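You operate a simulated robot arm through the tools that you are given. There is no shell and no other tool. Be economical: measure what you need, move in short steps, check, and stop when the job is done.

You are at the controls of a simulated two-armed robot. One attempt, no reset.

TASK
Take the steel can labelled "soap" from the top of the steel bench and leave it on the top of the grey stand. Then take the red-ringed disc from the top of the cooling rack and put it on the shelf under the prep bench. Then fetch the green status tag and set it on the shelf under the long grey bench. Do these in the order given. Set down upright: steel can, green status tag.

The check looks at the end state, three seconds after you hand in, the way a careful person would. Anything else that was tipped, shoved, dropped, spilled or broken makes it a failure.

THE ROBOT
Two 7-joint arms with two-finger parallel grippers on one trunk, on a base that drives. Base frame: it is fixed to the floor where the robot stands at the start and does not move with it; the origin is under the middle of the robot, x ahead of it, y to its left, z up; the surface under the hand at the start is at about z = 0.88. Units: m, degrees, N and s.
The left shoulder is at the start at [0.163, 0.171, 1.108], the right one opposite. With the tool pointing down near the work surface each hand reaches from about 0.5 to 0.96 m from the robot's upright axis, wherever it stands, measured 20 degrees to its own side. Places, roughly: red-ringed disc (6x6x2 cm) [-0.6, -4.5, 0.8]; shelf under the long grey bench [0.6, -2.5, 0.4]; shelf under the prep bench (270x16 cm) [-1.2, -4.5, 0.38]; top of the grey stand [-3.3, 0.7, 0.9]. Payload 4.4 kg a hand.
The TCP of each hand is the grasp point between the finger pads, 0.023 m short of the fingertips. In the tool frame z runs along the fingers and y along their closing line. The gripper opens to 0.094 m. The fingers are 0.038 m wide and 0.01 m thick; the gripper's body (0.054 by 0.096 m) begins 0.039 m behind the TCP.
Orientation is that of the tool frame in the base frame, as a unit quaternion [w, x, y, z]. With the fingers straight down and closing along the base's y, the tool's x points along the base's -x, its y along +y and its z along -z.

THE INTERFACE
- The arms move only by the tool move_arm. It takes "left_series", "right_series" or both (then of equal length, played together; a hand with none holds still); each is a list of rows, each a list of 6 numbers: the shift along the tool's x, y, z in m, then the turn, a rotation vector about the tool's x, y, z in degrees. In form: [[tx, ty, tz, rx, ry, rz], ...]. A call has 1 to 12 rows; each row is the pose to reach, as a shift and turn from the pose commanded when the call began, along the tool's axes at that moment. "left_gripper" and "right_gripper" are, for a hand that has rows, the opening, from 0 (shut) to 1 (fully open), set as the call begins (left out, the last holds). A row lasts 0.2 s, in which the tool goes at most 0.05 m and 8.6 degrees; a call with a longer step from one row to the next is refused whole, and so is a gripper value outside its range. Where a pose cannot be reached the arm comes as near as it can. A force on the tool above 40 N (or 10 N above the force at the start of the call, whichever is more), or a blocked arm, ends the call early, and 0.2 s more pass. The fingers move at their own pace (about 0.072 m/s each) and stop on an object; they squeeze with about 32 N. The grip force told is the motor's: it shows also when the fingers shut on nothing. Time passes only in rows, and 0.2 s behind the last, so rows that repeat a pose let the fingers close. It gives the time, the measured TCP pose, the force on the tool (base axes), the opening and the grip force at its end, in the units of the frame above (readings bear some noise), with the torque about the TCP (base axes, N m) and any sound that the robot's microphone picked up.
- Cameras (640 x 400 px; columns grow to the right, rows downward): "scene" is now at [0.2879, 0.0186, 1.267]; the picture's right is [0.25, -0.97, 0.00], its down [-0.39, -0.10, -0.91] and it looks along [0.89, 0.23, -0.41] (base axes); focal length 264 px, centre (320, 200). "left" rides on the left gripper at [0.086, -0.016, -0.074] in its tool frame; the picture's right is [0.18, 0.98, 0.00], its down [-0.58, 0.11, -0.81] and it looks along [-0.79, 0.15, 0.59] (tool axes); focal length 243 px, centre (320, 200). "right" rides on the right gripper at [0.086, 0.016, -0.075] in its tool frame; the picture's right is [-0.18, 0.98, 0.00], its down [-0.58, -0.11, -0.81] and it looks along [-0.79, -0.15, 0.59] (tool axes); focal length 243 px, centre (320, 200).
- get_image(camera): a new picture of that camera. It takes no simulated time.
- move_column(by): slides the trunk up (or, below 0, down) by that many m; the arms and the scene camera ride with it, the base frame stays. It gives what a move gives, with no picture.
- steer(legs): drives the robot by 1 to 6 legs, each [ahead, left, turn to the left] in m, m and degrees, along the robot's own axes; the way and the turn of a leg run together, so that a leg with both is an arc; at most 1.5 m and 180 degrees a leg. The arms and the cameras ride along, it lands a little off, and it stops where it bumps. It gives what a move gives.
- pan_tilt(pan, tilt): turns the head with the scene camera to pan (to the left, within 80 degrees either way) and tilt (down, from -29 to 69), counted from straight ahead of the robot. It gives what a move gives.
- measure_at(camera, pixels): for up to 12 pixels [column, row] of the newest picture of that camera ("zoom" is the newest enlarged one), the place [x, y, z] in the base frame of the surface seen there, good to about 0.002 m, but the place of the scene camera against the robot may be out by one fixed shift of up to 0.012 m in any direction. It takes no simulated time.
- enlarge(camera, box): a new picture of the part [left, top, right, bottom] of that camera's present view, enlarged. It takes no simulated time.
- sign_off(): hands the job in; it is judged then, once.

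Work in short steps. Measure before you move; look again where a grasp or a placing could have gone wrong, and mend it. You have 110 turns and 108 pictures in all, those below and enlarged ones among them. Open the grippers and draw the arms clear of the work before you hand the job in, unless the task says otherwise; then end with one line.

The tools are called after ">>>" as name(argument=value, ...) on one line, values as JSON. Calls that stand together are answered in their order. move_arm: Moves the arms, as the interface text tells. Its arguments: {"type":"object","properties":{"left_series":{"type":"array","items":{"type":"array","items":{"type":"number"}}},"left_gripper":{"type":"number"},"right_series":{"type":"array","items":{"type":"array","items":{"type":"number"}}},"right_gripper":{"type":"number"}},"required":[]} The other tools are called the same way: move_column (by) slides the trunk up or down; steer (legs) drives the base; pan_tilt (pan, tilt) turns the head that bears the scene camera; get_image (camera) takes a picture; measure_at (camera, pixels) gives the place of the surface under pixels of a picture; enlarge (camera, box) takes an enlarged picture of a part of a camera's view; sign_off () hands the job in.

At the start:

```text
time: 0.0
left_eef_pos: [0.4639, 0.3071, 1.126]
left_tool_rot: [0.0, 0.0, 1.0, 0.001]
left_ft_force: [-0.1, -0.1, 0.4]
left_ft_torque: [0.01, 0.01, -0.01]
left_grip_width: 0.0942
left_finger_force: 0.1
right_eef_pos: [0.5226, -0.0839, 1.1584]
right_tool_rot: [0.0, 0.0, 1.0, 0.001]
right_ft_force: [-0.3, -0.4, 0.4]
right_ft_torque: [0.01, 0.01, -0.02]
right_grip_width: 0.0942
right_finger_force: 0.2
trunk travel left (down, up): [-0.125, 0.263]
robot x, y, heading: [-0.0018, -0.0015, -0.0]
head pan, tilt: [14.3, 24.0]
```

scene: 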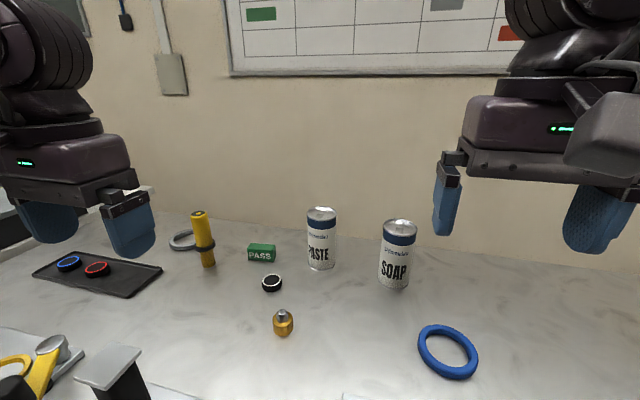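
right: 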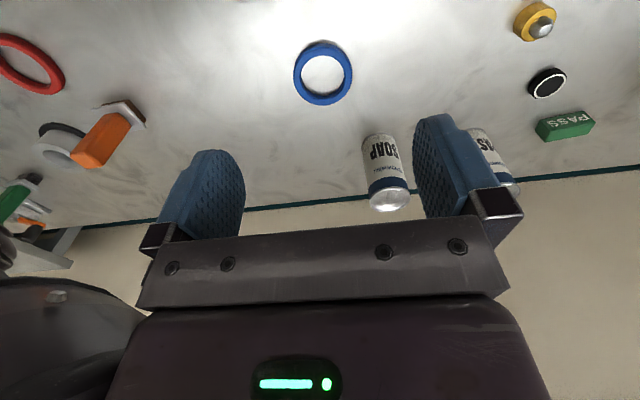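
left: 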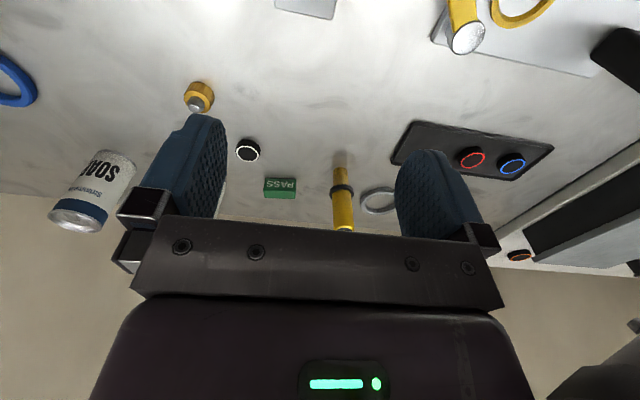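

The soap can is at about (395,255) in the scene picture and the green PASS tag at (261,253). I'll measure both before moving.

>>> measure_at(camera="scene", pixels=[[400, 222], [396, 238], [394, 262], [392, 286], [261, 247], [262, 256], [249, 250], [275, 251], [320, 265], [320, 212], [430, 230], [272, 284]])

>>> enlarge(camera="scene", box=[220, 190, 440, 330])

>>> measure_at(camera="right", pixels=[[382, 140], [384, 165], [390, 205], [565, 120], [580, 130]])

```text
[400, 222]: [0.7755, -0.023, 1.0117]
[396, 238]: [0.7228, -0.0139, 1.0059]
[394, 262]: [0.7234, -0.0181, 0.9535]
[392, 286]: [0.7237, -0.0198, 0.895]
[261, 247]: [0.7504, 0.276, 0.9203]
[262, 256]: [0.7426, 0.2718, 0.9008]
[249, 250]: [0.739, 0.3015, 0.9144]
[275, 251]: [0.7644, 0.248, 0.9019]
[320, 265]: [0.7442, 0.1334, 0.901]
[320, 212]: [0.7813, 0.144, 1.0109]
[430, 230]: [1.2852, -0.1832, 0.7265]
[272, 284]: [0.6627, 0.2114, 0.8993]
```

```text
2.86 times, centred on (330, 260) of scene
```

zoom: 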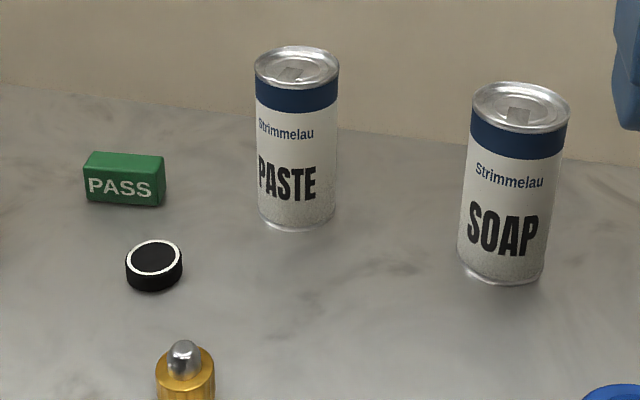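

```text
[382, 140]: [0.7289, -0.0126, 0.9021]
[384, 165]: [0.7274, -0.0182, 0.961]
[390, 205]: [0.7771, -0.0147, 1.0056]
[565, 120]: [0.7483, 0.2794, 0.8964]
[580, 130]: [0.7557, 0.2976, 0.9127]
```

Measuring the can's rim more exactly, from both views.

>>> measure_at(camera="zoom", pixels=[[476, 106], [567, 106], [521, 85], [519, 129], [497, 270]])

>>> measure_at(camera="right", pixels=[[371, 200], [408, 195], [389, 190], [391, 210], [363, 150], [400, 150], [380, 135]])

```text
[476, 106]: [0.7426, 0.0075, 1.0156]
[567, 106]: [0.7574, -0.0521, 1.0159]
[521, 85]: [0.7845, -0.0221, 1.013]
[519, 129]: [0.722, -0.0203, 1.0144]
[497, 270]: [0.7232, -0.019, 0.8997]
```

```text
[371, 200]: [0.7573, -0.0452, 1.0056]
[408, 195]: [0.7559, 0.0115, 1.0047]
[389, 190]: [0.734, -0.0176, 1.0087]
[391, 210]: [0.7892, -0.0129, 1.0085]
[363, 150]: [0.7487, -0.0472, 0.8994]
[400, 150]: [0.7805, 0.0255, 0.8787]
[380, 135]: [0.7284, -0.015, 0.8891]
```

The wrist view puts the can's centre at about (0.760, -0.017), rim at z 1.008. I'll move the right hand over it at the present height, open.

>>> move_arm(right_series=[[-0.045, 0.013, 0, 0, 0, 0], [-0.09, 0.026, 0, 0, 0, 0], [-0.135, 0.039, 0, 0, 0, 0], [-0.18, 0.052, 0, 0, 0, 0], [-0.22, 0.062, 0, 0, 0, 0], [-0.2375, 0.067, 0, 0, 0, 0], [-0.2375, 0.067, 0.04, 0, 0, 0], [-0.2375, 0.067, 0.08, 0, 0, 0], [-0.2375, 0.067, 0.08, 0, 0, 0]], right_gripper=1)

>>> get_image(camera="right")

```text
time: 2.0
left_eef_pos: [0.4629, 0.308, 1.1263]
left_tool_rot: [0.001, 0.0, 1.0, -0.001]
left_ft_force: [0.3, 0.1, -0.1]
left_ft_torque: [0.0, -0.01, 0.01]
left_grip_width: 0.0939
left_finger_force: 0.0
right_eef_pos: [0.7612, -0.0193, 1.0813]
right_tool_rot: [0.0, 0.0, 1.0, 0.0]
right_ft_force: [-0.4, -0.4, -0.2]
right_ft_torque: [0.01, -0.03, 0.0]
right_grip_width: 0.0939
right_finger_force: 0.0
trunk travel left (down, up): [-0.125, 0.263]
robot x, y, heading: [-0.0001, 0.0012, -0.0]
head pan, tilt: [14.3, 24.0]
```

```text
103 pictures are left
```

right: 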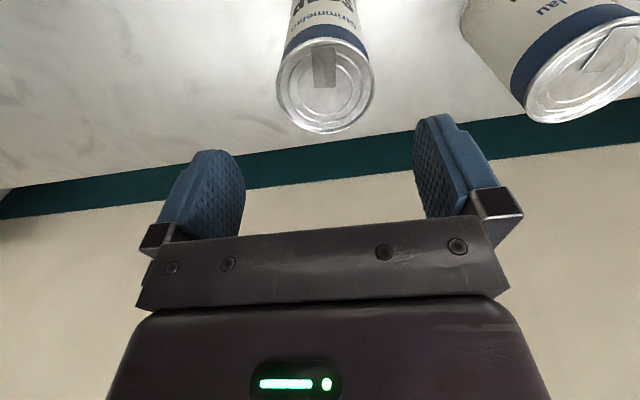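

The can's lid lies between the fingers (277–375 px columns). I'll measure its rim from here to centre.

>>> measure_at(camera="right", pixels=[[280, 87], [371, 87], [326, 48], [326, 127], [524, 100]])

```text
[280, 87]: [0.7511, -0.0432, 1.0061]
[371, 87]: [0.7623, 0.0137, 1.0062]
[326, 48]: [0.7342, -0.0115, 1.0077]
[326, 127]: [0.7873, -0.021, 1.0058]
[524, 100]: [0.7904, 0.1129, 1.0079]
```

Centre (0.760, -0.016): shift 3 mm in y, descend 0.097 m, then close.

>>> move_arm(right_series=[[0, 0.003, 0.03, 0, 0, 0], [0, 0.003, 0.06, 0, 0, 0], [0, 0.003, 0.08, 0, 0, 0], [0, 0.003, 0.097, 0, 0, 0], [0, 0.003, 0.097, 0, 0, 0]], right_gripper=1)

>>> move_arm(right_series=[[0, 0, 0, 0, 0, 0], [0, 0, 0, 0, 0, 0], [0, 0, 0, 0, 0, 0], [0, 0, 0, 0, 0, 0], [0, 0, 0, 0, 0, 0]], right_gripper=0)

>>> get_image(camera="scene")

```text
time: 3.2
left_eef_pos: [0.4637, 0.3067, 1.1253]
left_tool_rot: [0.0, 0.001, 1.0, 0.0]
left_ft_force: [-0.6, 0.3, 0.1]
left_ft_torque: [0.01, 0.0, 0.0]
left_grip_width: 0.0941
left_finger_force: 0.0
right_eef_pos: [0.7611, -0.0149, 0.9828]
right_tool_rot: [0.0, 0.0, 1.0, 0.0]
right_ft_force: [-0.2, -0.7, 1.1]
right_ft_torque: [0.0, 0.0, 0.0]
right_grip_width: 0.0938
right_finger_force: 0.0
trunk travel left (down, up): [-0.125, 0.263]
robot x, y, heading: [0.0033, 0.0018, -0.1]
head pan, tilt: [14.3, 24.0]
```

```text
time: 4.4
left_eef_pos: [0.4642, 0.3062, 1.1254]
left_tool_rot: [0.0, 0.0, 1.0, 0.0]
left_ft_force: [0.7, -0.1, 0.1]
left_ft_torque: [0.02, -0.01, 0.0]
left_grip_width: 0.0938
left_finger_force: 0.1
right_eef_pos: [0.7618, -0.0159, 0.9812]
right_tool_rot: [0.0, 0.0, 1.0, 0.0]
right_ft_force: [0.4, -1.0, -0.5]
right_ft_torque: [0.02, -0.06, 0.0]
right_grip_width: 0.0608
right_finger_force: 31.8
trunk travel left (down, up): [-0.125, 0.263]
robot x, y, heading: [0.0003, 0.0005, -0.0]
head pan, tilt: [14.3, 24.0]
```

```text
102 pictures are left
```

scene: 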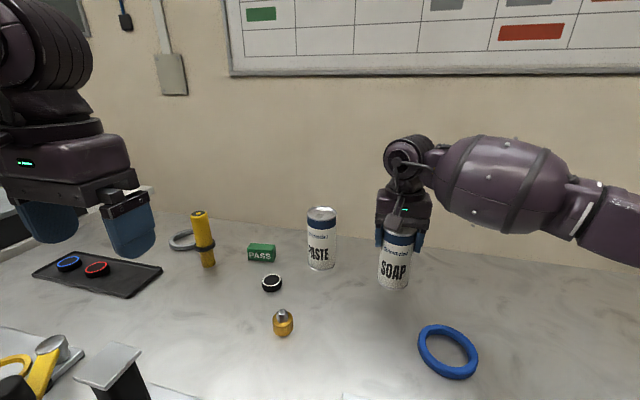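

Gripped at 0.061 m. Lift 0.16 m, then draw back towards the trunk.

>>> move_arm(right_series=[[0, 0, -0.03, 0, 0, 0], [0, 0, -0.07, 0, 0, 0], [0, 0, -0.11, 0, 0, 0], [0, 0, -0.15, 0, 0, 0], [0.04, -0.02, -0.17, 0, 0, 0], [0.08, -0.04, -0.17, 0, 0, 0], [0.12, -0.06, -0.17, 0, 0, 0], [0.16, -0.08, -0.17, 0, 0, 0], [0.2, -0.1, -0.17, 0, 0, 0], [0.24, -0.12, -0.17, 0, 0, 0], [0.24, -0.12, -0.17, 0, 0, 0]])

>>> pan_tilt(pan=80, tilt=20)

>>> get_image(camera="scene")

```text
time: 6.8
left_eef_pos: [0.4654, 0.3073, 1.1246]
left_tool_rot: [0.0, 0.001, 1.0, 0.0]
left_ft_force: [-0.3, -0.5, -0.7]
left_ft_torque: [0.01, -0.03, 0.03]
left_grip_width: 0.0939
left_finger_force: 0.2
right_eef_pos: [0.5192, -0.1375, 1.1519]
right_tool_rot: [-0.001, 0.0, 1.0, 0.0]
right_ft_force: [0.1, -0.6, -3.6]
right_ft_torque: [0.0, -0.02, -0.01]
right_grip_width: 0.0612
right_finger_force: 32.2
trunk travel left (down, up): [-0.125, 0.263]
robot x, y, heading: [-0.0003, 0.0021, 0.1]
head pan, tilt: [14.3, 24.0]
```

```text
time: 8.2
left_eef_pos: [0.4637, 0.3071, 1.1268]
left_tool_rot: [-0.001, 0.0, 1.0, 0.0]
left_ft_force: [1.1, -0.1, 0.2]
left_ft_torque: [-0.01, 0.02, 0.0]
left_grip_width: 0.0942
left_finger_force: 0.1
right_eef_pos: [0.5196, -0.1375, 1.1521]
right_tool_rot: [0.0, 0.0, 1.0, 0.0]
right_ft_force: [-0.2, 0.2, -2.9]
right_ft_torque: [0.0, 0.0, 0.01]
right_grip_width: 0.0612
right_finger_force: 32.1
trunk travel left (down, up): [-0.125, 0.263]
robot x, y, heading: [-0.0025, 0.0004, -0.0]
head pan, tilt: [80.0, 20.0]
```

```text
101 pictures are left
```

scene: 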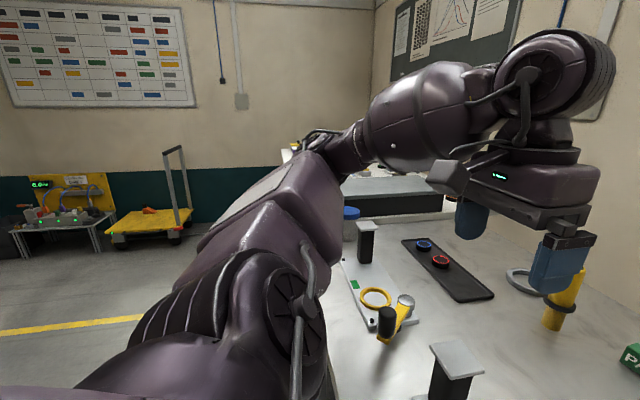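

The left side shows an open floor area. I'll back off 0.45 m from the bench, turn 90° left, and look.

>>> steer(legs=[[-0.45, 0, 0], [0, 0, 90]])

>>> pan_tilt(pan=50, tilt=20)

>>> get_image(camera="scene")

```text
time: 14.8
left_eef_pos: [-0.7739, 0.4541, 1.1251]
left_tool_rot: [0.0, 0.719, -0.695, -0.001]
left_ft_force: [-0.4, -0.5, 0.2]
left_ft_torque: [0.01, 0.02, -0.05]
left_grip_width: 0.094
left_finger_force: 0.0
right_eef_pos: [-0.3316, 0.5237, 1.1527]
right_tool_rot: [0.0, 0.718, -0.696, 0.0]
right_ft_force: [-0.6, -0.3, -3.7]
right_ft_torque: [-0.02, -0.01, 0.0]
right_grip_width: 0.0613
right_finger_force: 31.9
trunk travel left (down, up): [-0.125, 0.263]
robot x, y, heading: [-0.4518, 0.001, 91.8]
head pan, tilt: [80.0, 20.0]
```

```text
time: 15.7
left_eef_pos: [-0.7737, 0.4546, 1.1262]
left_tool_rot: [0.0, 0.719, -0.695, 0.0]
left_ft_force: [-0.3, 0.1, -0.1]
left_ft_torque: [-0.01, -0.04, -0.01]
left_grip_width: 0.0941
left_finger_force: 0.0
right_eef_pos: [-0.3307, 0.5226, 1.1521]
right_tool_rot: [0.0, 0.718, -0.696, 0.0]
right_ft_force: [-0.1, 0.3, -3.7]
right_ft_torque: [0.02, 0.01, 0.02]
right_grip_width: 0.0608
right_finger_force: 32.2
trunk travel left (down, up): [-0.125, 0.263]
robot x, y, heading: [-0.4556, -0.0018, 91.8]
head pan, tilt: [50.0, 20.0]
```

```text
100 pictures are left
```

scene: 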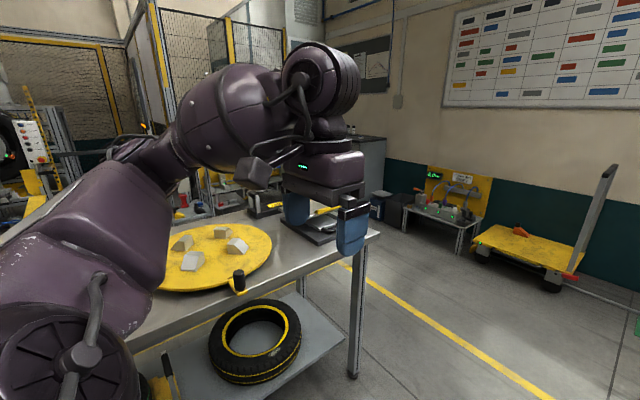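

There is another table to the robot's left now. I'll measure its edges and the surroundings.

>>> measure_at(camera="scene", pixels=[[372, 234], [352, 375], [150, 338], [258, 348], [345, 268], [550, 395], [435, 215], [575, 275], [215, 255], [255, 200], [360, 170], [480, 250]])

>>> pan_tilt(pan=80, tilt=20)

>>> get_image(camera="scene")

```text
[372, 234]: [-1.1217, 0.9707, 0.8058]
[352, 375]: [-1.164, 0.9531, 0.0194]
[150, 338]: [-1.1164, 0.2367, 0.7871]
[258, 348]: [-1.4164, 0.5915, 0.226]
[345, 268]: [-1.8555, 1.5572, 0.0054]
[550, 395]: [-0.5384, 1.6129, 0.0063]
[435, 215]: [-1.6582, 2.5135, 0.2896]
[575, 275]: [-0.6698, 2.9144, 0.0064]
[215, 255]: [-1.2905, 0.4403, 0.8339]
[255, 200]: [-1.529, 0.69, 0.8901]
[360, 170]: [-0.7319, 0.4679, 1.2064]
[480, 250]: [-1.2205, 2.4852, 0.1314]
```

```text
time: 16.7
left_eef_pos: [-0.7727, 0.4543, 1.1253]
left_tool_rot: [0.0, 0.719, -0.696, 0.0]
left_ft_force: [0.0, -0.4, -0.5]
left_ft_torque: [0.02, -0.01, 0.0]
left_grip_width: 0.0939
left_finger_force: 0.0
right_eef_pos: [-0.3308, 0.5241, 1.1521]
right_tool_rot: [0.0, 0.718, -0.696, 0.0]
right_ft_force: [0.1, 0.4, -4.1]
right_ft_torque: [-0.02, -0.01, -0.01]
right_grip_width: 0.0612
right_finger_force: 32.3
trunk travel left (down, up): [-0.125, 0.263]
robot x, y, heading: [-0.4504, 0.0022, 91.5]
head pan, tilt: [80.0, 20.0]
```

```text
99 pictures are left
```

scene: 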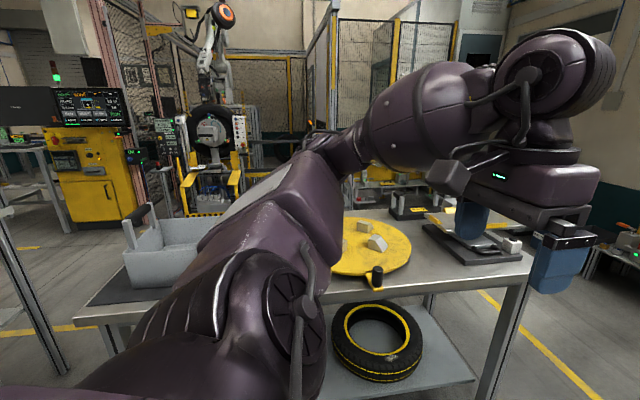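

The table's edge is at x≈-1.12 and ends at y≈0.97, so I'll go round its +y end. First a look straight ahead.

>>> pan_tilt(pan=0, tilt=25)

>>> get_image(camera="scene")

```text
time: 18.2
left_eef_pos: [-0.7734, 0.4544, 1.1259]
left_tool_rot: [0.0, 0.719, -0.695, 0.0]
left_ft_force: [0.1, 0.3, -0.1]
left_ft_torque: [0.0, 0.07, 0.01]
left_grip_width: 0.094
left_finger_force: 0.1
right_eef_pos: [-0.3308, 0.5243, 1.152]
right_tool_rot: [0.0, 0.718, -0.696, 0.0]
right_ft_force: [0.8, 0.1, -3.5]
right_ft_torque: [-0.02, 0.02, 0.01]
right_grip_width: 0.0612
right_finger_force: 31.9
trunk travel left (down, up): [-0.125, 0.263]
robot x, y, heading: [-0.4541, -0.0019, 91.8]
head pan, tilt: [0.0, 25.0]
```

```text
98 pictures are left
```

scene: 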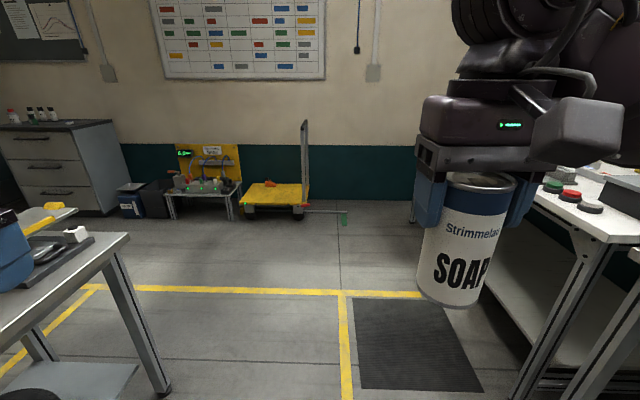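

The aisle ahead is clear; checking the gap to the bench on the right.

>>> measure_at(camera="scene", pixels=[[580, 235], [520, 395], [535, 205], [165, 395], [125, 238], [320, 285]])

```text
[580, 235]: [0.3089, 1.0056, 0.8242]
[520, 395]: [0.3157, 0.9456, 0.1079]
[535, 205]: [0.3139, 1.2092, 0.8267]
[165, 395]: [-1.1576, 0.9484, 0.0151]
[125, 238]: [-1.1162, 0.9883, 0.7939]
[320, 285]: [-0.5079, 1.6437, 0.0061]
```

Aisle is 1.4 m wide with the robot near its middle. Drive 1.5 m + 0.25 m ahead, then turn left to face -x.

>>> steer(legs=[[1.5, 0, 0], [0.2, 0, 0], [0, 0, 88]])

>>> pan_tilt(pan=10, tilt=22)

>>> get_image(camera="scene")

```text
time: 30.6
left_eef_pos: [-0.9678, 1.4284, 1.1258]
left_tool_rot: [0.0, 1.0, -0.027, 0.0]
left_ft_force: [0.7, 0.1, -0.4]
left_ft_torque: [0.0, 0.0, -0.01]
left_grip_width: 0.0939
left_finger_force: 0.1
right_eef_pos: [-0.9989, 1.8754, 1.1533]
right_tool_rot: [-0.001, 1.0, -0.027, 0.0]
right_ft_force: [0.4, 0.3, -3.1]
right_ft_torque: [0.0, 0.01, 0.06]
right_grip_width: 0.061
right_finger_force: 31.9
trunk travel left (down, up): [-0.125, 0.263]
robot x, y, heading: [-0.489, 1.7105, 176.9]
head pan, tilt: [0.0, 25.0]
```

```text
time: 31.3
left_eef_pos: [-0.9678, 1.4294, 1.125]
left_tool_rot: [0.0, 1.0, -0.026, 0.0]
left_ft_force: [0.4, -0.7, 0.5]
left_ft_torque: [-0.01, 0.0, -0.01]
left_grip_width: 0.094
left_finger_force: 0.1
right_eef_pos: [-1.0002, 1.8749, 1.152]
right_tool_rot: [-0.001, 1.0, -0.026, 0.001]
right_ft_force: [-0.5, 0.1, -4.4]
right_ft_torque: [0.01, -0.01, 0.02]
right_grip_width: 0.0611
right_finger_force: 33.0
trunk travel left (down, up): [-0.125, 0.263]
robot x, y, heading: [-0.4897, 1.7113, 177.1]
head pan, tilt: [10.0, 22.0]
```

```text
97 pictures are left
```

scene: 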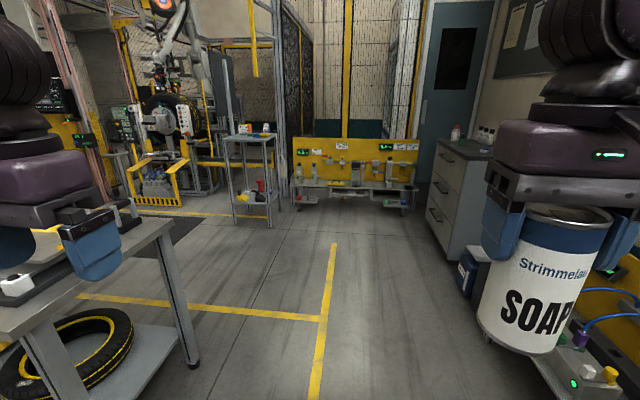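

The grey stand appears at (250,140). Measure it and the nearby obstacles.

>>> measure_at(camera="scene", pixels=[[228, 138], [273, 139], [250, 133], [250, 141], [270, 225], [240, 222], [195, 365], [460, 250], [325, 300], [350, 210], [445, 150], [165, 225]])

>>> enlarge(camera="scene", box=[190, 110, 310, 240])

```text
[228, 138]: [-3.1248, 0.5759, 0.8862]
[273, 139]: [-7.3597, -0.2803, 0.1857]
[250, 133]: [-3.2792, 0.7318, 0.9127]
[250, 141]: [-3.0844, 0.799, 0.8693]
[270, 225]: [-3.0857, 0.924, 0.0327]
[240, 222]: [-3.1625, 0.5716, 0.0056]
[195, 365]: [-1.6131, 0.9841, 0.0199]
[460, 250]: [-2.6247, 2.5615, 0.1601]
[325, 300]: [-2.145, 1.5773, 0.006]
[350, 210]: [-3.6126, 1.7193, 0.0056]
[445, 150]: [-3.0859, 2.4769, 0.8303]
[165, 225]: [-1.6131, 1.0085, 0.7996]
```

```text
3.08 times, centred on (250, 175) of scene
```

zoom: 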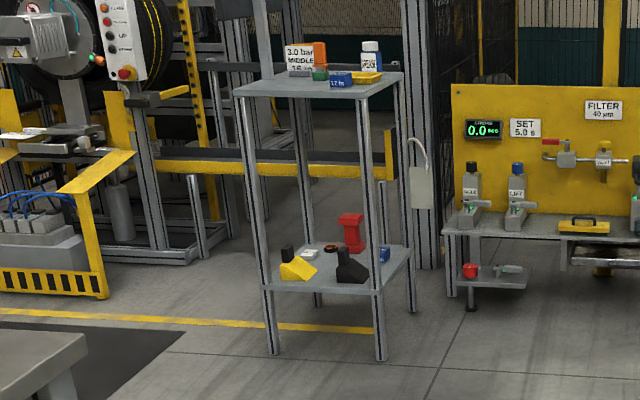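

Stand spans about x -3.1…-3.5, y 0.57…0.93 with things on top. I'll drive ahead 1.75 m along the aisle and look left.

>>> steer(legs=[[1.5, 0, 3], [0.25, 0, 0]])

>>> pan_tilt(pan=50, tilt=25)

>>> get_image(camera="scene")

```text
time: 40.1
left_eef_pos: [-2.6754, 1.3998, 1.1261]
left_tool_rot: [0.0, 1.0, 0.018, 0.0]
left_ft_force: [0.2, -0.6, 0.1]
left_ft_torque: [-0.02, -0.03, -0.02]
left_grip_width: 0.0938
left_finger_force: 0.0
right_eef_pos: [-2.7474, 1.8421, 1.1531]
right_tool_rot: [0.0, 1.0, 0.018, 0.0]
right_ft_force: [-0.9, -0.8, -3.3]
right_ft_torque: [0.01, -0.02, 0.0]
right_grip_width: 0.0609
right_finger_force: 32.0
trunk travel left (down, up): [-0.125, 0.263]
robot x, y, heading: [-2.2225, 1.7284, -177.9]
head pan, tilt: [10.0, 22.0]
```

```text
time: 41.1
left_eef_pos: [-2.6746, 1.399, 1.1258]
left_tool_rot: [-0.001, 1.0, 0.018, 0.0]
left_ft_force: [0.7, 0.4, 0.3]
left_ft_torque: [0.0, -0.01, -0.02]
left_grip_width: 0.094
left_finger_force: 0.1
right_eef_pos: [-2.7455, 1.8413, 1.1512]
right_tool_rot: [0.0, 1.0, 0.018, 0.0]
right_ft_force: [-0.9, -0.1, -3.1]
right_ft_torque: [-0.02, 0.03, 0.02]
right_grip_width: 0.0612
right_finger_force: 31.5
trunk travel left (down, up): [-0.125, 0.263]
robot x, y, heading: [-2.2211, 1.7223, -177.9]
head pan, tilt: [50.0, 25.0]
```

```text
95 pictures are left
```

scene: 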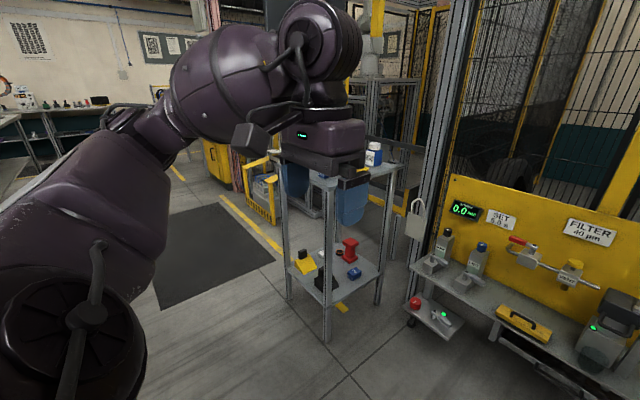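

The floor to the left is clear. Strafe left about 1.1 m and straighten, stopping short of the stand, then look at its top.

>>> steer(legs=[[0, 1.1, -2]])

>>> pan_tilt(pan=-5, tilt=28)

>>> get_image(camera="scene")

```text
time: 50.6
left_eef_pos: [-2.663, 0.3658, 1.1256]
left_tool_rot: [0.001, 1.0, 0.002, 0.001]
left_ft_force: [-0.2, 1.2, -0.5]
left_ft_torque: [0.04, 0.03, -0.01]
left_grip_width: 0.094
left_finger_force: 0.0
right_eef_pos: [-2.7209, 0.8101, 1.1523]
right_tool_rot: [0.001, 1.0, 0.002, 0.0]
right_ft_force: [0.7, -0.2, -3.5]
right_ft_torque: [0.01, 0.01, 0.0]
right_grip_width: 0.0612
right_finger_force: 31.7
trunk travel left (down, up): [-0.125, 0.263]
robot x, y, heading: [-2.1994, 0.6753, -180.0]
head pan, tilt: [50.0, 25.0]
```

```text
time: 51.9
left_eef_pos: [-2.6624, 0.3651, 1.1266]
left_tool_rot: [0.001, 1.0, 0.003, 0.001]
left_ft_force: [0.7, -0.5, 0.5]
left_ft_torque: [0.0, 0.0, 0.01]
left_grip_width: 0.0941
left_finger_force: 0.0
right_eef_pos: [-2.7211, 0.8105, 1.1527]
right_tool_rot: [0.0, 1.0, 0.003, 0.0]
right_ft_force: [0.0, -0.1, -3.4]
right_ft_torque: [0.0, 0.04, 0.02]
right_grip_width: 0.0611
right_finger_force: 32.1
trunk travel left (down, up): [-0.125, 0.263]
robot x, y, heading: [-2.1966, 0.6769, -179.9]
head pan, tilt: [-5.0, 28.0]
```

```text
94 pictures are left
```

scene: 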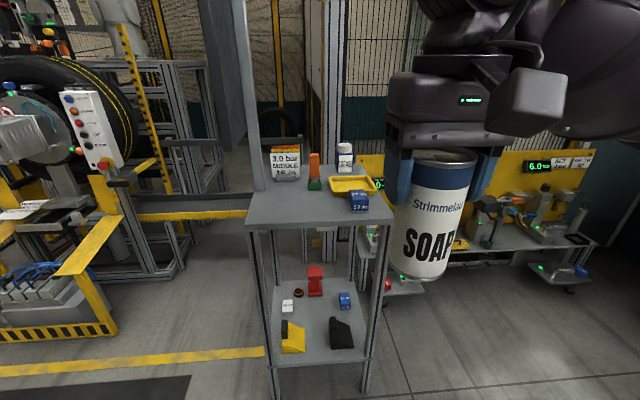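

The top has free room at its front left (around (290,208)). Measure top edges, items, and the grey post near (250,120).

>>> measure_at(camera="scene", pixels=[[248, 226], [388, 216], [254, 190], [295, 208], [330, 215], [316, 188], [352, 210], [340, 192], [252, 120], [220, 60], [285, 178], [373, 188]])

>>> enlarge(camera="scene", box=[230, 130, 410, 240])

```text
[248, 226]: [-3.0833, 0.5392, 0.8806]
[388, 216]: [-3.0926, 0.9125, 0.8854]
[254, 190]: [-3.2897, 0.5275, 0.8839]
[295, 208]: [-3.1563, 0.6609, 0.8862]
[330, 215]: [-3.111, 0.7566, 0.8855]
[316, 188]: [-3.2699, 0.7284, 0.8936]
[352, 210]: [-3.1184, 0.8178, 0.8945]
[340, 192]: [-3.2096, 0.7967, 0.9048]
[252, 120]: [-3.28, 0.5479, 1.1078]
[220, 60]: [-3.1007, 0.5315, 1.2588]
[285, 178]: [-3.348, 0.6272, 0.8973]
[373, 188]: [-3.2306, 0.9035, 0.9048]
```

```text
3.56 times, centred on (320, 185) of scene
```

zoom: 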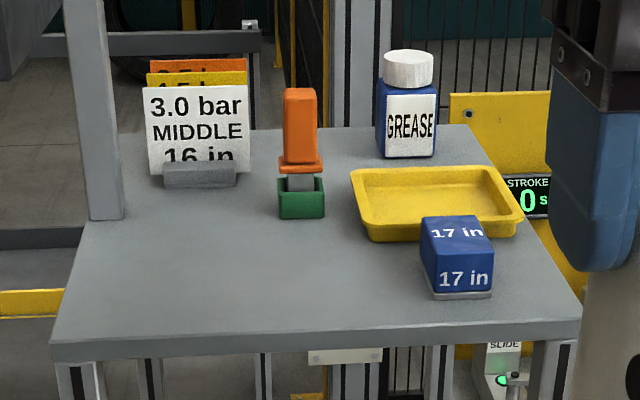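

There is a post with a panel at the stand's left corner. Look up to see its extent before coming nearer.

>>> pan_tilt(pan=15, tilt=0)

>>> get_image(camera="scene")

```text
time: 52.8
left_eef_pos: [-2.6625, 0.3648, 1.1249]
left_tool_rot: [-0.001, 1.0, 0.003, 0.0]
left_ft_force: [-0.2, -0.5, 0.5]
left_ft_torque: [0.0, -0.03, -0.03]
left_grip_width: 0.094
left_finger_force: 0.1
right_eef_pos: [-2.7206, 0.8093, 1.1524]
right_tool_rot: [0.0, 1.0, 0.003, 0.001]
right_ft_force: [-0.5, -0.6, -3.5]
right_ft_torque: [0.02, 0.0, -0.02]
right_grip_width: 0.0612
right_finger_force: 32.1
trunk travel left (down, up): [-0.125, 0.263]
robot x, y, heading: [-2.1991, 0.6725, -179.7]
head pan, tilt: [15.0, 0.0]
```

```text
92 pictures are left
```

scene: 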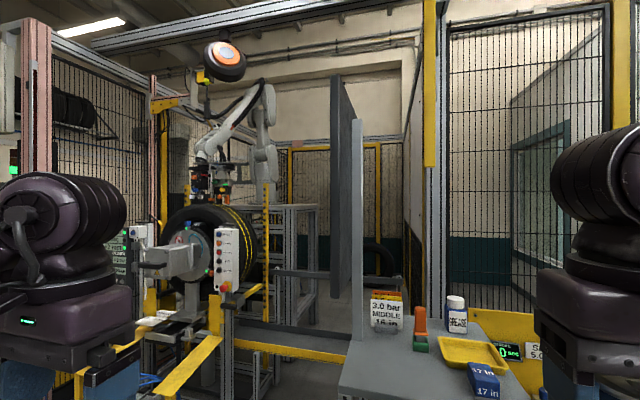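

>>> measure_at(camera="scene", pixels=[[333, 100], [340, 200], [352, 90], [332, 280], [356, 200], [347, 130], [332, 80]])

```text
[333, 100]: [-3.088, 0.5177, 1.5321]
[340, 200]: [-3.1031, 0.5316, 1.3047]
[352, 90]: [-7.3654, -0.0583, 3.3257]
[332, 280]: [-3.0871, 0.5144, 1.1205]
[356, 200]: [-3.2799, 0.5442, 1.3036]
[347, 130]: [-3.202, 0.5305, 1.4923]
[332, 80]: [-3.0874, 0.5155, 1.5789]
```

Panel is a plate at y≈0.53, x -3.09…-3.28. I'll drive 0.28 m ahead; the can (bottom about z 1.05) stays to the right of the panel.

>>> steer(legs=[[0.28, 0, 0]])

>>> pan_tilt(pan=-5, tilt=38)

>>> get_image(camera="scene")

>>> get_image(camera="right")

```text
time: 54.8
left_eef_pos: [-2.9374, 0.3655, 1.125]
left_tool_rot: [0.0, 1.0, 0.002, 0.0]
left_ft_force: [-0.5, 0.3, 0.5]
left_ft_torque: [0.01, 0.02, 0.01]
left_grip_width: 0.094
left_finger_force: 0.0
right_eef_pos: [-2.993, 0.8103, 1.1527]
right_tool_rot: [0.0, 1.0, 0.001, 0.0]
right_ft_force: [-0.8, -0.6, -3.0]
right_ft_torque: [0.0, 0.01, 0.04]
right_grip_width: 0.0611
right_finger_force: 31.7
trunk travel left (down, up): [-0.125, 0.263]
robot x, y, heading: [-2.4769, 0.6751, -180.1]
head pan, tilt: [15.0, 0.0]
```

```text
time: 55.8
left_eef_pos: [-2.936, 0.3666, 1.1254]
left_tool_rot: [0.0, 1.0, 0.002, 0.001]
left_ft_force: [0.5, -0.7, -0.2]
left_ft_torque: [0.0, 0.02, -0.02]
left_grip_width: 0.0942
left_finger_force: 0.0
right_eef_pos: [-2.9932, 0.8103, 1.1521]
right_tool_rot: [0.0, 1.0, 0.001, 0.0]
right_ft_force: [0.3, 0.5, -3.7]
right_ft_torque: [0.0, 0.01, -0.03]
right_grip_width: 0.0613
right_finger_force: 31.5
trunk travel left (down, up): [-0.125, 0.263]
robot x, y, heading: [-2.4754, 0.6749, -180.0]
head pan, tilt: [-5.0, 38.0]
```

```text
91 pictures are left
```

scene: 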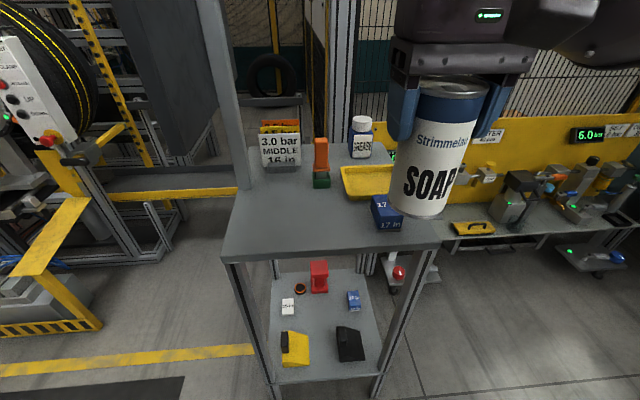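

```text
90 pictures are left
```

right: 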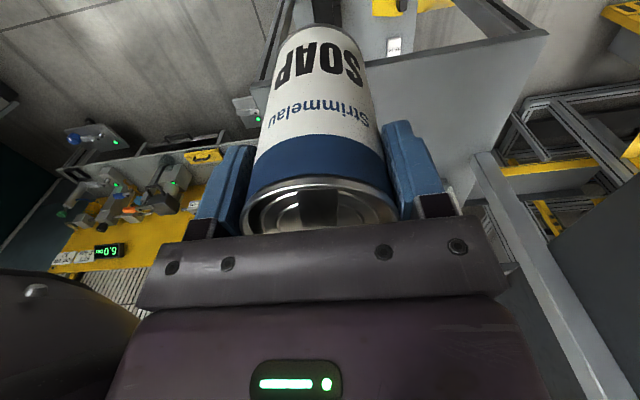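

Measure the stand's surface and corners from both cameras for the target.

>>> measure_at(camera="right", pixels=[[545, 32], [440, 60], [430, 90], [420, 110], [465, 100]])

>>> measure_at(camera="scene", pixels=[[224, 248], [437, 236], [300, 220], [330, 205], [377, 228], [373, 205], [321, 187], [347, 195], [321, 178]])

```text
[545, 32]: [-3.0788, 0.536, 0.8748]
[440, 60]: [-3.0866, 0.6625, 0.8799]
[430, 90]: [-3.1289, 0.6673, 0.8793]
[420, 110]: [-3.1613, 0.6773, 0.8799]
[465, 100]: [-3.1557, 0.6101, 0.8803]
```

```text
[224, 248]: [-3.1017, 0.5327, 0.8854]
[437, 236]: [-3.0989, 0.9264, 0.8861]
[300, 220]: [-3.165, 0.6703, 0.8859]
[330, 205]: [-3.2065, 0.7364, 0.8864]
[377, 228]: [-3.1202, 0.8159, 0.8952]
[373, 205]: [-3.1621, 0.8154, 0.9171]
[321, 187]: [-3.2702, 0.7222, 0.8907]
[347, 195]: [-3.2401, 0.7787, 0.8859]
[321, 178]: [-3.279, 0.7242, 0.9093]
```

Target centre (-3.165, 0.69), stand top z 0.880. Move over it at height, then down to just above.

>>> move_arm(right_series=[[-0.03, 0.03, 0, 0, 0, 0], [-0.06, 0.06, 0, 0, 0, 0], [-0.095, 0.09, 0, 0, 0, 0], [-0.135, 0.12, 0, 0, 0, 0], [-0.172, 0.12, 0, 0, 0, 0], [-0.172, 0.12, 0.04, 0, 0, 0], [-0.172, 0.12, 0.08, 0, 0, 0], [-0.172, 0.12, 0.12, 0, 0, 0], [-0.172, 0.12, 0.145, 0, 0, 0], [-0.172, 0.12, 0.145, 0, 0, 0]])

>>> get_image(camera="scene")

```text
time: 58.0
left_eef_pos: [-2.9365, 0.3661, 1.1263]
left_tool_rot: [-0.001, 1.0, 0.002, 0.0]
left_ft_force: [0.2, -0.1, -0.3]
left_ft_torque: [-0.01, -0.02, 0.0]
left_grip_width: 0.0941
left_finger_force: 0.0
right_eef_pos: [-3.1655, 0.6909, 1.0078]
right_tool_rot: [0.0, 1.0, 0.002, -0.001]
right_ft_force: [-0.1, -0.4, -3.6]
right_ft_torque: [0.01, -0.03, 0.02]
right_grip_width: 0.061
right_finger_force: 32.0
trunk travel left (down, up): [-0.125, 0.263]
robot x, y, heading: [-2.4722, 0.6754, -180.0]
head pan, tilt: [-5.0, 38.0]
```

```text
89 pictures are left
```

scene: 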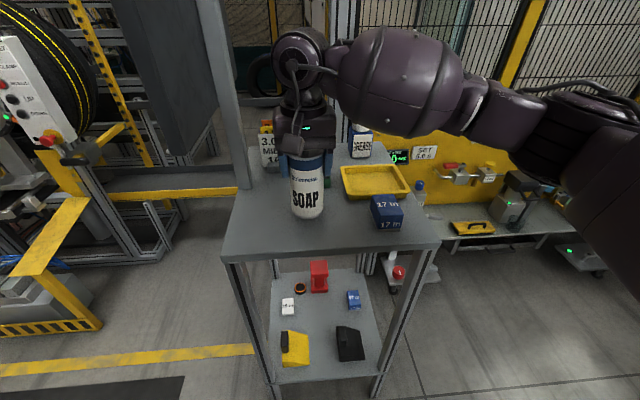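

The can is clear of the other items. Lower 0.025 m in small steps until contact.

>>> move_arm(right_series=[[0, 0, 0.01, 0, 0, 0], [0, 0, 0.018, 0, 0, 0], [0, 0, 0.022, 0, 0, 0], [0, 0, 0.025, 0, 0, 0], [0, 0, 0.025, 0, 0, 0]])

```text
time: 59.2
left_eef_pos: [-2.9376, 0.3659, 1.1269]
left_tool_rot: [0.001, 1.0, 0.002, 0.0]
left_ft_force: [-0.1, -0.8, 0.5]
left_ft_torque: [0.01, 0.0, 0.01]
left_grip_width: 0.0938
left_finger_force: 0.0
right_eef_pos: [-3.1649, 0.6899, 0.9829]
right_tool_rot: [0.0, 1.0, 0.001, 0.0]
right_ft_force: [-0.6, -0.4, -3.4]
right_ft_torque: [0.0, 0.03, -0.02]
right_grip_width: 0.0614
right_finger_force: 32.2
trunk travel left (down, up): [-0.125, 0.263]
robot x, y, heading: [-2.472, 0.6754, -180.0]
head pan, tilt: [-5.0, 38.0]
```

Not in contact yet (still -3.4 N). Lower a few mm more.

>>> move_arm(right_series=[[0, 0, 0.001, 0, 0, 0], [0, 0, 0.002, 0, 0, 0], [0, 0, 0.003, 0, 0, 0], [0, 0, 0.003, 0, 0, 0]])

```text
time: 60.2
left_eef_pos: [-2.9368, 0.3665, 1.1259]
left_tool_rot: [0.0, 1.0, 0.002, -0.001]
left_ft_force: [-0.1, 0.4, 0.7]
left_ft_torque: [0.0, 0.01, 0.0]
left_grip_width: 0.094
left_finger_force: 0.1
right_eef_pos: [-3.1644, 0.6903, 0.9824]
right_tool_rot: [0.001, 1.0, 0.002, -0.001]
right_ft_force: [-2.6, 0.8, 12.8]
right_ft_torque: [0.27, -0.23, 0.07]
right_grip_width: 0.0609
right_finger_force: 31.5
trunk travel left (down, up): [-0.125, 0.263]
robot x, y, heading: [-2.477, 0.6768, -179.8]
head pan, tilt: [-5.0, 38.0]
```

Contact made (force rose to +12.8 N). Release.

>>> move_arm(right_series=[[0, 0, -0.001, 0, 0, 0], [0, 0, -0.001, 0, 0, 0], [0, 0, -0.001, 0, 0, 0], [0, 0, -0.001, 0, 0, 0]], right_gripper=1)

>>> move_arm(right_series=[[0, 0, -0.03, 0, 0, 0], [0, 0, -0.07, 0, 0, 0], [0, 0, -0.11, 0, 0, 0], [0, 0, -0.15, 0, 0, 0], [0, 0, -0.18, 0, 0, 0], [0.04, -0.03, -0.18, 0, 0, 0], [0.08, -0.06, -0.18, 0, 0, 0], [0.12, -0.1, -0.18, 0, 0, 0], [0.16, -0.12, -0.18, 0, 0, 0], [0.17, -0.12, -0.18, 0, 0, 0]])

>>> get_image(camera="scene")

```text
time: 61.2
left_eef_pos: [-2.9363, 0.3646, 1.1269]
left_tool_rot: [0.0, 1.0, 0.001, 0.0]
left_ft_force: [0.1, 0.4, 0.1]
left_ft_torque: [0.02, -0.03, -0.03]
left_grip_width: 0.094
left_finger_force: 0.1
right_eef_pos: [-3.1645, 0.6896, 0.9806]
right_tool_rot: [0.001, 1.0, 0.003, 0.0]
right_ft_force: [0.1, 0.4, 0.4]
right_ft_torque: [0.02, -0.01, -0.01]
right_grip_width: 0.0939
right_finger_force: 0.2
trunk travel left (down, up): [-0.125, 0.263]
robot x, y, heading: [-2.4739, 0.6749, -179.8]
head pan, tilt: [-5.0, 38.0]
```

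```text
refused: row 8 steps farther than a row can; nothing moved
```

```text
88 pictures are left
```

scene: 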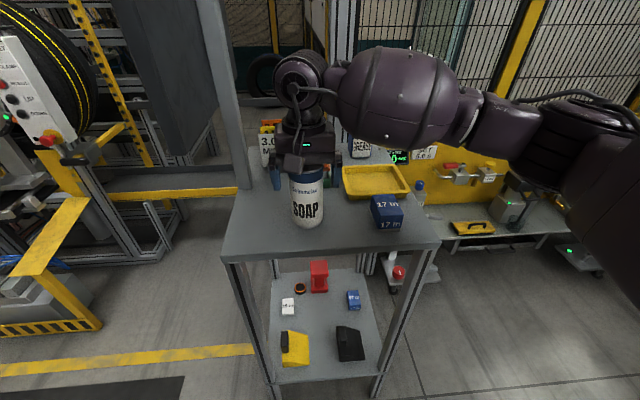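

Released; the can stands. The withdraw was refused for one step too long; repeat with smaller steps.

>>> move_arm(right_series=[[0, 0, -0.03, 0, 0, 0], [0, 0, -0.07, 0, 0, 0], [0, 0, -0.11, 0, 0, 0], [0, 0, -0.15, 0, 0, 0], [0, 0, -0.18, 0, 0, 0], [0.035, -0.025, -0.18, 0, 0, 0], [0.07, -0.05, -0.18, 0, 0, 0], [0.105, -0.075, -0.18, 0, 0, 0], [0.14, -0.1, -0.18, 0, 0, 0], [0.17, -0.12, -0.18, 0, 0, 0]])

>>> get_image(camera="scene")

```text
time: 63.4
left_eef_pos: [-2.9365, 0.3667, 1.1267]
left_tool_rot: [0.0, 1.0, 0.002, -0.001]
left_ft_force: [0.2, -0.6, -0.1]
left_ft_torque: [-0.02, 0.02, 0.0]
left_grip_width: 0.094
left_finger_force: 0.1
right_eef_pos: [-2.993, 0.8095, 1.1621]
right_tool_rot: [0.0, 1.0, 0.002, 0.0]
right_ft_force: [0.1, 0.2, 0.4]
right_ft_torque: [0.01, -0.01, 0.02]
right_grip_width: 0.0943
right_finger_force: 0.1
trunk travel left (down, up): [-0.125, 0.263]
robot x, y, heading: [-2.4772, 0.6768, -179.8]
head pan, tilt: [-5.0, 38.0]
```

```text
87 pictures are left
```

scene: 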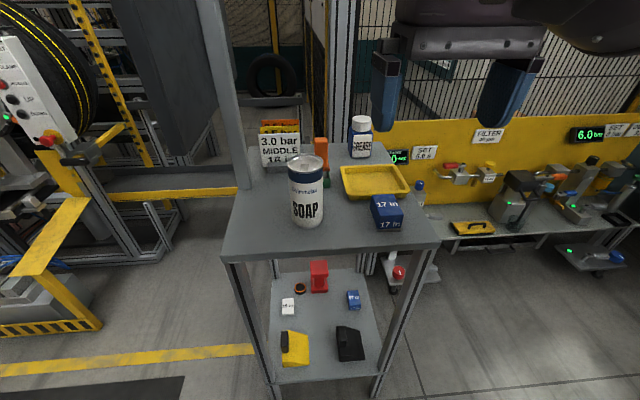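

Can stands upright. Back off 0.3 m, turn left 90° to face -y and look for a route to the cooling rack.

>>> steer(legs=[[-0.3, 0, 0], [0, 0, 90]])

>>> pan_tilt(pan=0, tilt=15)

>>> get_image(camera="scene")

>>> pan_tilt(pan=50, tilt=15)

>>> get_image(camera="scene")

```text
time: 69.3
left_eef_pos: [-1.8528, 0.2259, 1.1245]
left_tool_rot: [0.0, 0.692, 0.722, 0.0]
left_ft_force: [0.2, -0.1, 0.4]
left_ft_torque: [0.0, -0.02, -0.01]
left_grip_width: 0.094
left_finger_force: 0.0
right_eef_pos: [-2.2932, 0.1519, 1.1625]
right_tool_rot: [0.0, 0.692, 0.722, 0.0]
right_ft_force: [-0.2, 0.4, 0.4]
right_ft_torque: [0.03, -0.02, -0.02]
right_grip_width: 0.0939
right_finger_force: 0.1
trunk travel left (down, up): [-0.125, 0.263]
robot x, y, heading: [-2.1833, 0.6772, -87.6]
head pan, tilt: [-5.0, 38.0]
```

```text
time: 70.2
left_eef_pos: [-1.8523, 0.2268, 1.1257]
left_tool_rot: [0.0, 0.692, 0.722, 0.0]
left_ft_force: [0.0, -0.1, -0.6]
left_ft_torque: [0.02, -0.04, -0.03]
left_grip_width: 0.0939
left_finger_force: 0.0
right_eef_pos: [-2.2929, 0.1521, 1.1617]
right_tool_rot: [-0.001, 0.691, 0.723, -0.001]
right_ft_force: [0.5, 0.6, 0.3]
right_ft_torque: [0.04, 0.0, -0.01]
right_grip_width: 0.0943
right_finger_force: 0.1
trunk travel left (down, up): [-0.125, 0.263]
robot x, y, heading: [-2.1789, 0.6761, -87.3]
head pan, tilt: [0.0, 15.0]
```

```text
86 pictures are left
```

scene: 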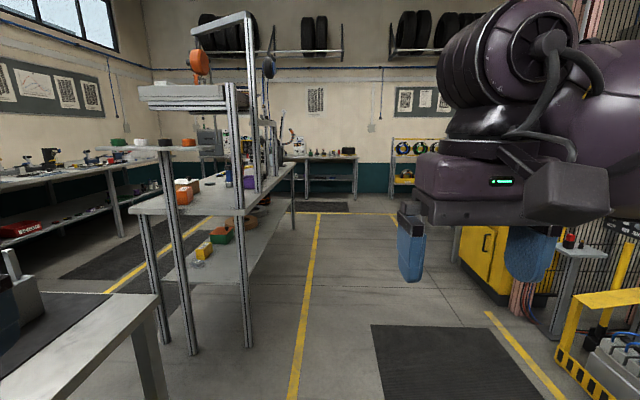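

```text
time: 71.4
left_eef_pos: [-1.8526, 0.2266, 1.1269]
left_tool_rot: [-0.001, 0.692, 0.722, 0.0]
left_ft_force: [-0.2, 0.5, 1.0]
left_ft_torque: [-0.01, 0.01, 0.02]
left_grip_width: 0.094
left_finger_force: 0.1
right_eef_pos: [-2.2927, 0.1515, 1.1625]
right_tool_rot: [0.001, 0.692, 0.722, 0.0]
right_ft_force: [1.0, -0.1, -0.1]
right_ft_torque: [0.02, -0.01, -0.01]
right_grip_width: 0.0941
right_finger_force: 0.0
trunk travel left (down, up): [-0.125, 0.263]
robot x, y, heading: [-2.1804, 0.6753, -87.7]
head pan, tilt: [50.0, 15.0]
```

```text
85 pictures are left
```

scene: 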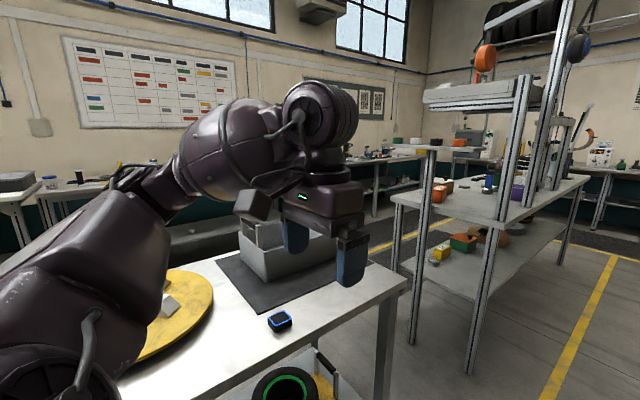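

Measure the middle bench, the far benches and floor gaps.

>>> measure_at(camera="scene", pixels=[[405, 283], [398, 200], [415, 343], [470, 370], [500, 215], [565, 180], [562, 240], [380, 165], [375, 210], [450, 270], [440, 148], [555, 390]])

>>> pan_tilt(pan=10, tilt=12)

>>> enlarge(camera="scene", box=[140, 80, 500, 280])

```text
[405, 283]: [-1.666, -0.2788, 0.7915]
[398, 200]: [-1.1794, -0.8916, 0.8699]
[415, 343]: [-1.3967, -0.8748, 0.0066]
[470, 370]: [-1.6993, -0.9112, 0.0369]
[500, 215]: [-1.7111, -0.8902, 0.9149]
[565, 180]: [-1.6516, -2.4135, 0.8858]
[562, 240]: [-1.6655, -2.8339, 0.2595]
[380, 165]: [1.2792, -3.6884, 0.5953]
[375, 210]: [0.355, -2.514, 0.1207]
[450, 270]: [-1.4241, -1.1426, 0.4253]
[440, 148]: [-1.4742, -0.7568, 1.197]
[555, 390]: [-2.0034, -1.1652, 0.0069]
```

```text
time: 72.4
left_eef_pos: [-1.8512, 0.2266, 1.1261]
left_tool_rot: [0.0, 0.692, 0.722, 0.0]
left_ft_force: [0.2, 0.7, -0.2]
left_ft_torque: [-0.04, -0.02, -0.03]
left_grip_width: 0.0943
left_finger_force: 0.0
right_eef_pos: [-2.2917, 0.1514, 1.1622]
right_tool_rot: [0.0, 0.691, 0.723, 0.0]
right_ft_force: [-0.3, 0.4, -0.3]
right_ft_torque: [-0.03, -0.01, 0.0]
right_grip_width: 0.0941
right_finger_force: 0.0
trunk travel left (down, up): [-0.125, 0.263]
robot x, y, heading: [-2.1809, 0.6724, -87.5]
head pan, tilt: [10.0, 12.0]
```

```text
1.78 times, centred on (320, 180) of scene
```

zoom: 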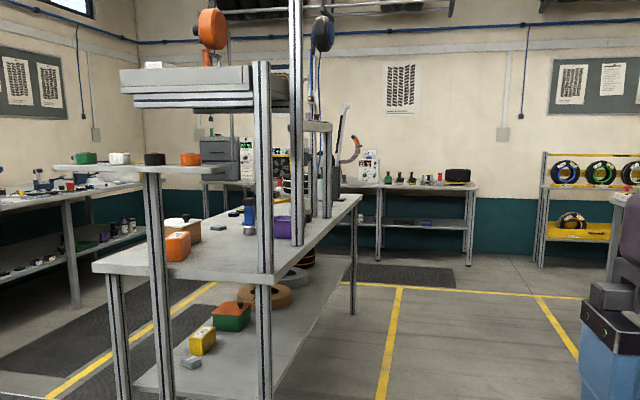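

Middle bench: x -1.71…-1.18, y -0.89…-2.85. Check the far bench's edge and the cabinet on the right from this zoom.

>>> measure_at(camera="zoom", pixels=[[400, 187], [470, 260], [380, 225], [350, 305], [545, 262], [610, 260], [400, 290], [215, 190], [325, 175], [560, 335]])

```text
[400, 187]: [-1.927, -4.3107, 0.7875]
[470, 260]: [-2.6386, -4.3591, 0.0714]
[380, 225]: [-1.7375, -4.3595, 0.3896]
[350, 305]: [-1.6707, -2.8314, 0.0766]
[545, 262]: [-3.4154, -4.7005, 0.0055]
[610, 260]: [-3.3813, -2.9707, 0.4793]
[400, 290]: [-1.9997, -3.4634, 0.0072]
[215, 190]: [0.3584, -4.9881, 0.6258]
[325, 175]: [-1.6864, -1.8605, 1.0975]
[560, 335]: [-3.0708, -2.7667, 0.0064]
```

The prep bench front is y≈-4.31. Drive down the right aisle (shifted right a bit) to y≈-3.3, then look.

>>> steer(legs=[[1.5, -0.2, -2.5], [1.5, 0, 0], [1.05, 0, 0]])

>>> pan_tilt(pan=40, tilt=20)

>>> get_image(camera="scene")

```text
refused: leg 1 is longer than a leg can be; nothing moved
```

```text
time: 73.4
left_eef_pos: [-1.8523, 0.2271, 1.1251]
left_tool_rot: [0.0, 0.692, 0.722, 0.0]
left_ft_force: [-0.1, 0.1, -0.5]
left_ft_torque: [0.01, 0.01, 0.02]
left_grip_width: 0.094
left_finger_force: 0.0
right_eef_pos: [-2.2924, 0.1533, 1.1626]
right_tool_rot: [0.0, 0.691, 0.723, 0.001]
right_ft_force: [-0.1, -0.3, -0.7]
right_ft_torque: [0.0, -0.03, 0.03]
right_grip_width: 0.0941
right_finger_force: 0.0
trunk travel left (down, up): [-0.125, 0.263]
robot x, y, heading: [-2.1776, 0.6774, -87.5]
head pan, tilt: [40.0, 20.0]
```

```text
83 pictures are left
```

scene: 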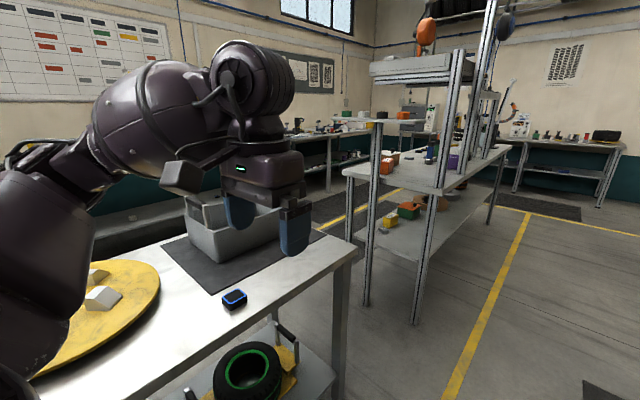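

The first leg was slightly too long; split it.

>>> steer(legs=[[0.6, -0.2, -2.5], [1.45, 0, 0], [1.45, 0, 0], [0.55, 0, 0]])

>>> get_image(camera="scene")

```text
time: 93.0
left_eef_pos: [-1.9993, -3.7692, 1.1254]
left_tool_rot: [0.0, 0.698, 0.716, -0.001]
left_ft_force: [0.4, -0.1, 0.2]
left_ft_torque: [0.01, 0.0, -0.01]
left_grip_width: 0.0941
left_finger_force: 0.1
right_eef_pos: [-2.4409, -3.8349, 1.1628]
right_tool_rot: [0.0, 0.698, 0.716, 0.0]
right_ft_force: [0.4, -0.8, -0.5]
right_ft_torque: [0.01, -0.01, 0.01]
right_grip_width: 0.094
right_finger_force: 0.2
trunk travel left (down, up): [-0.125, 0.263]
robot x, y, heading: [-2.3168, -3.3151, -88.3]
head pan, tilt: [40.0, 20.0]
```

```text
82 pictures are left
```

scene: 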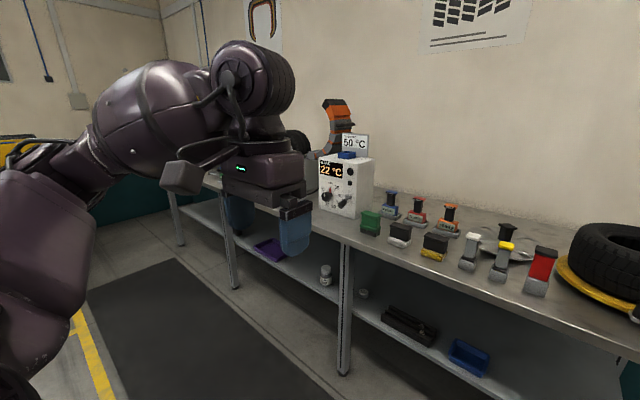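

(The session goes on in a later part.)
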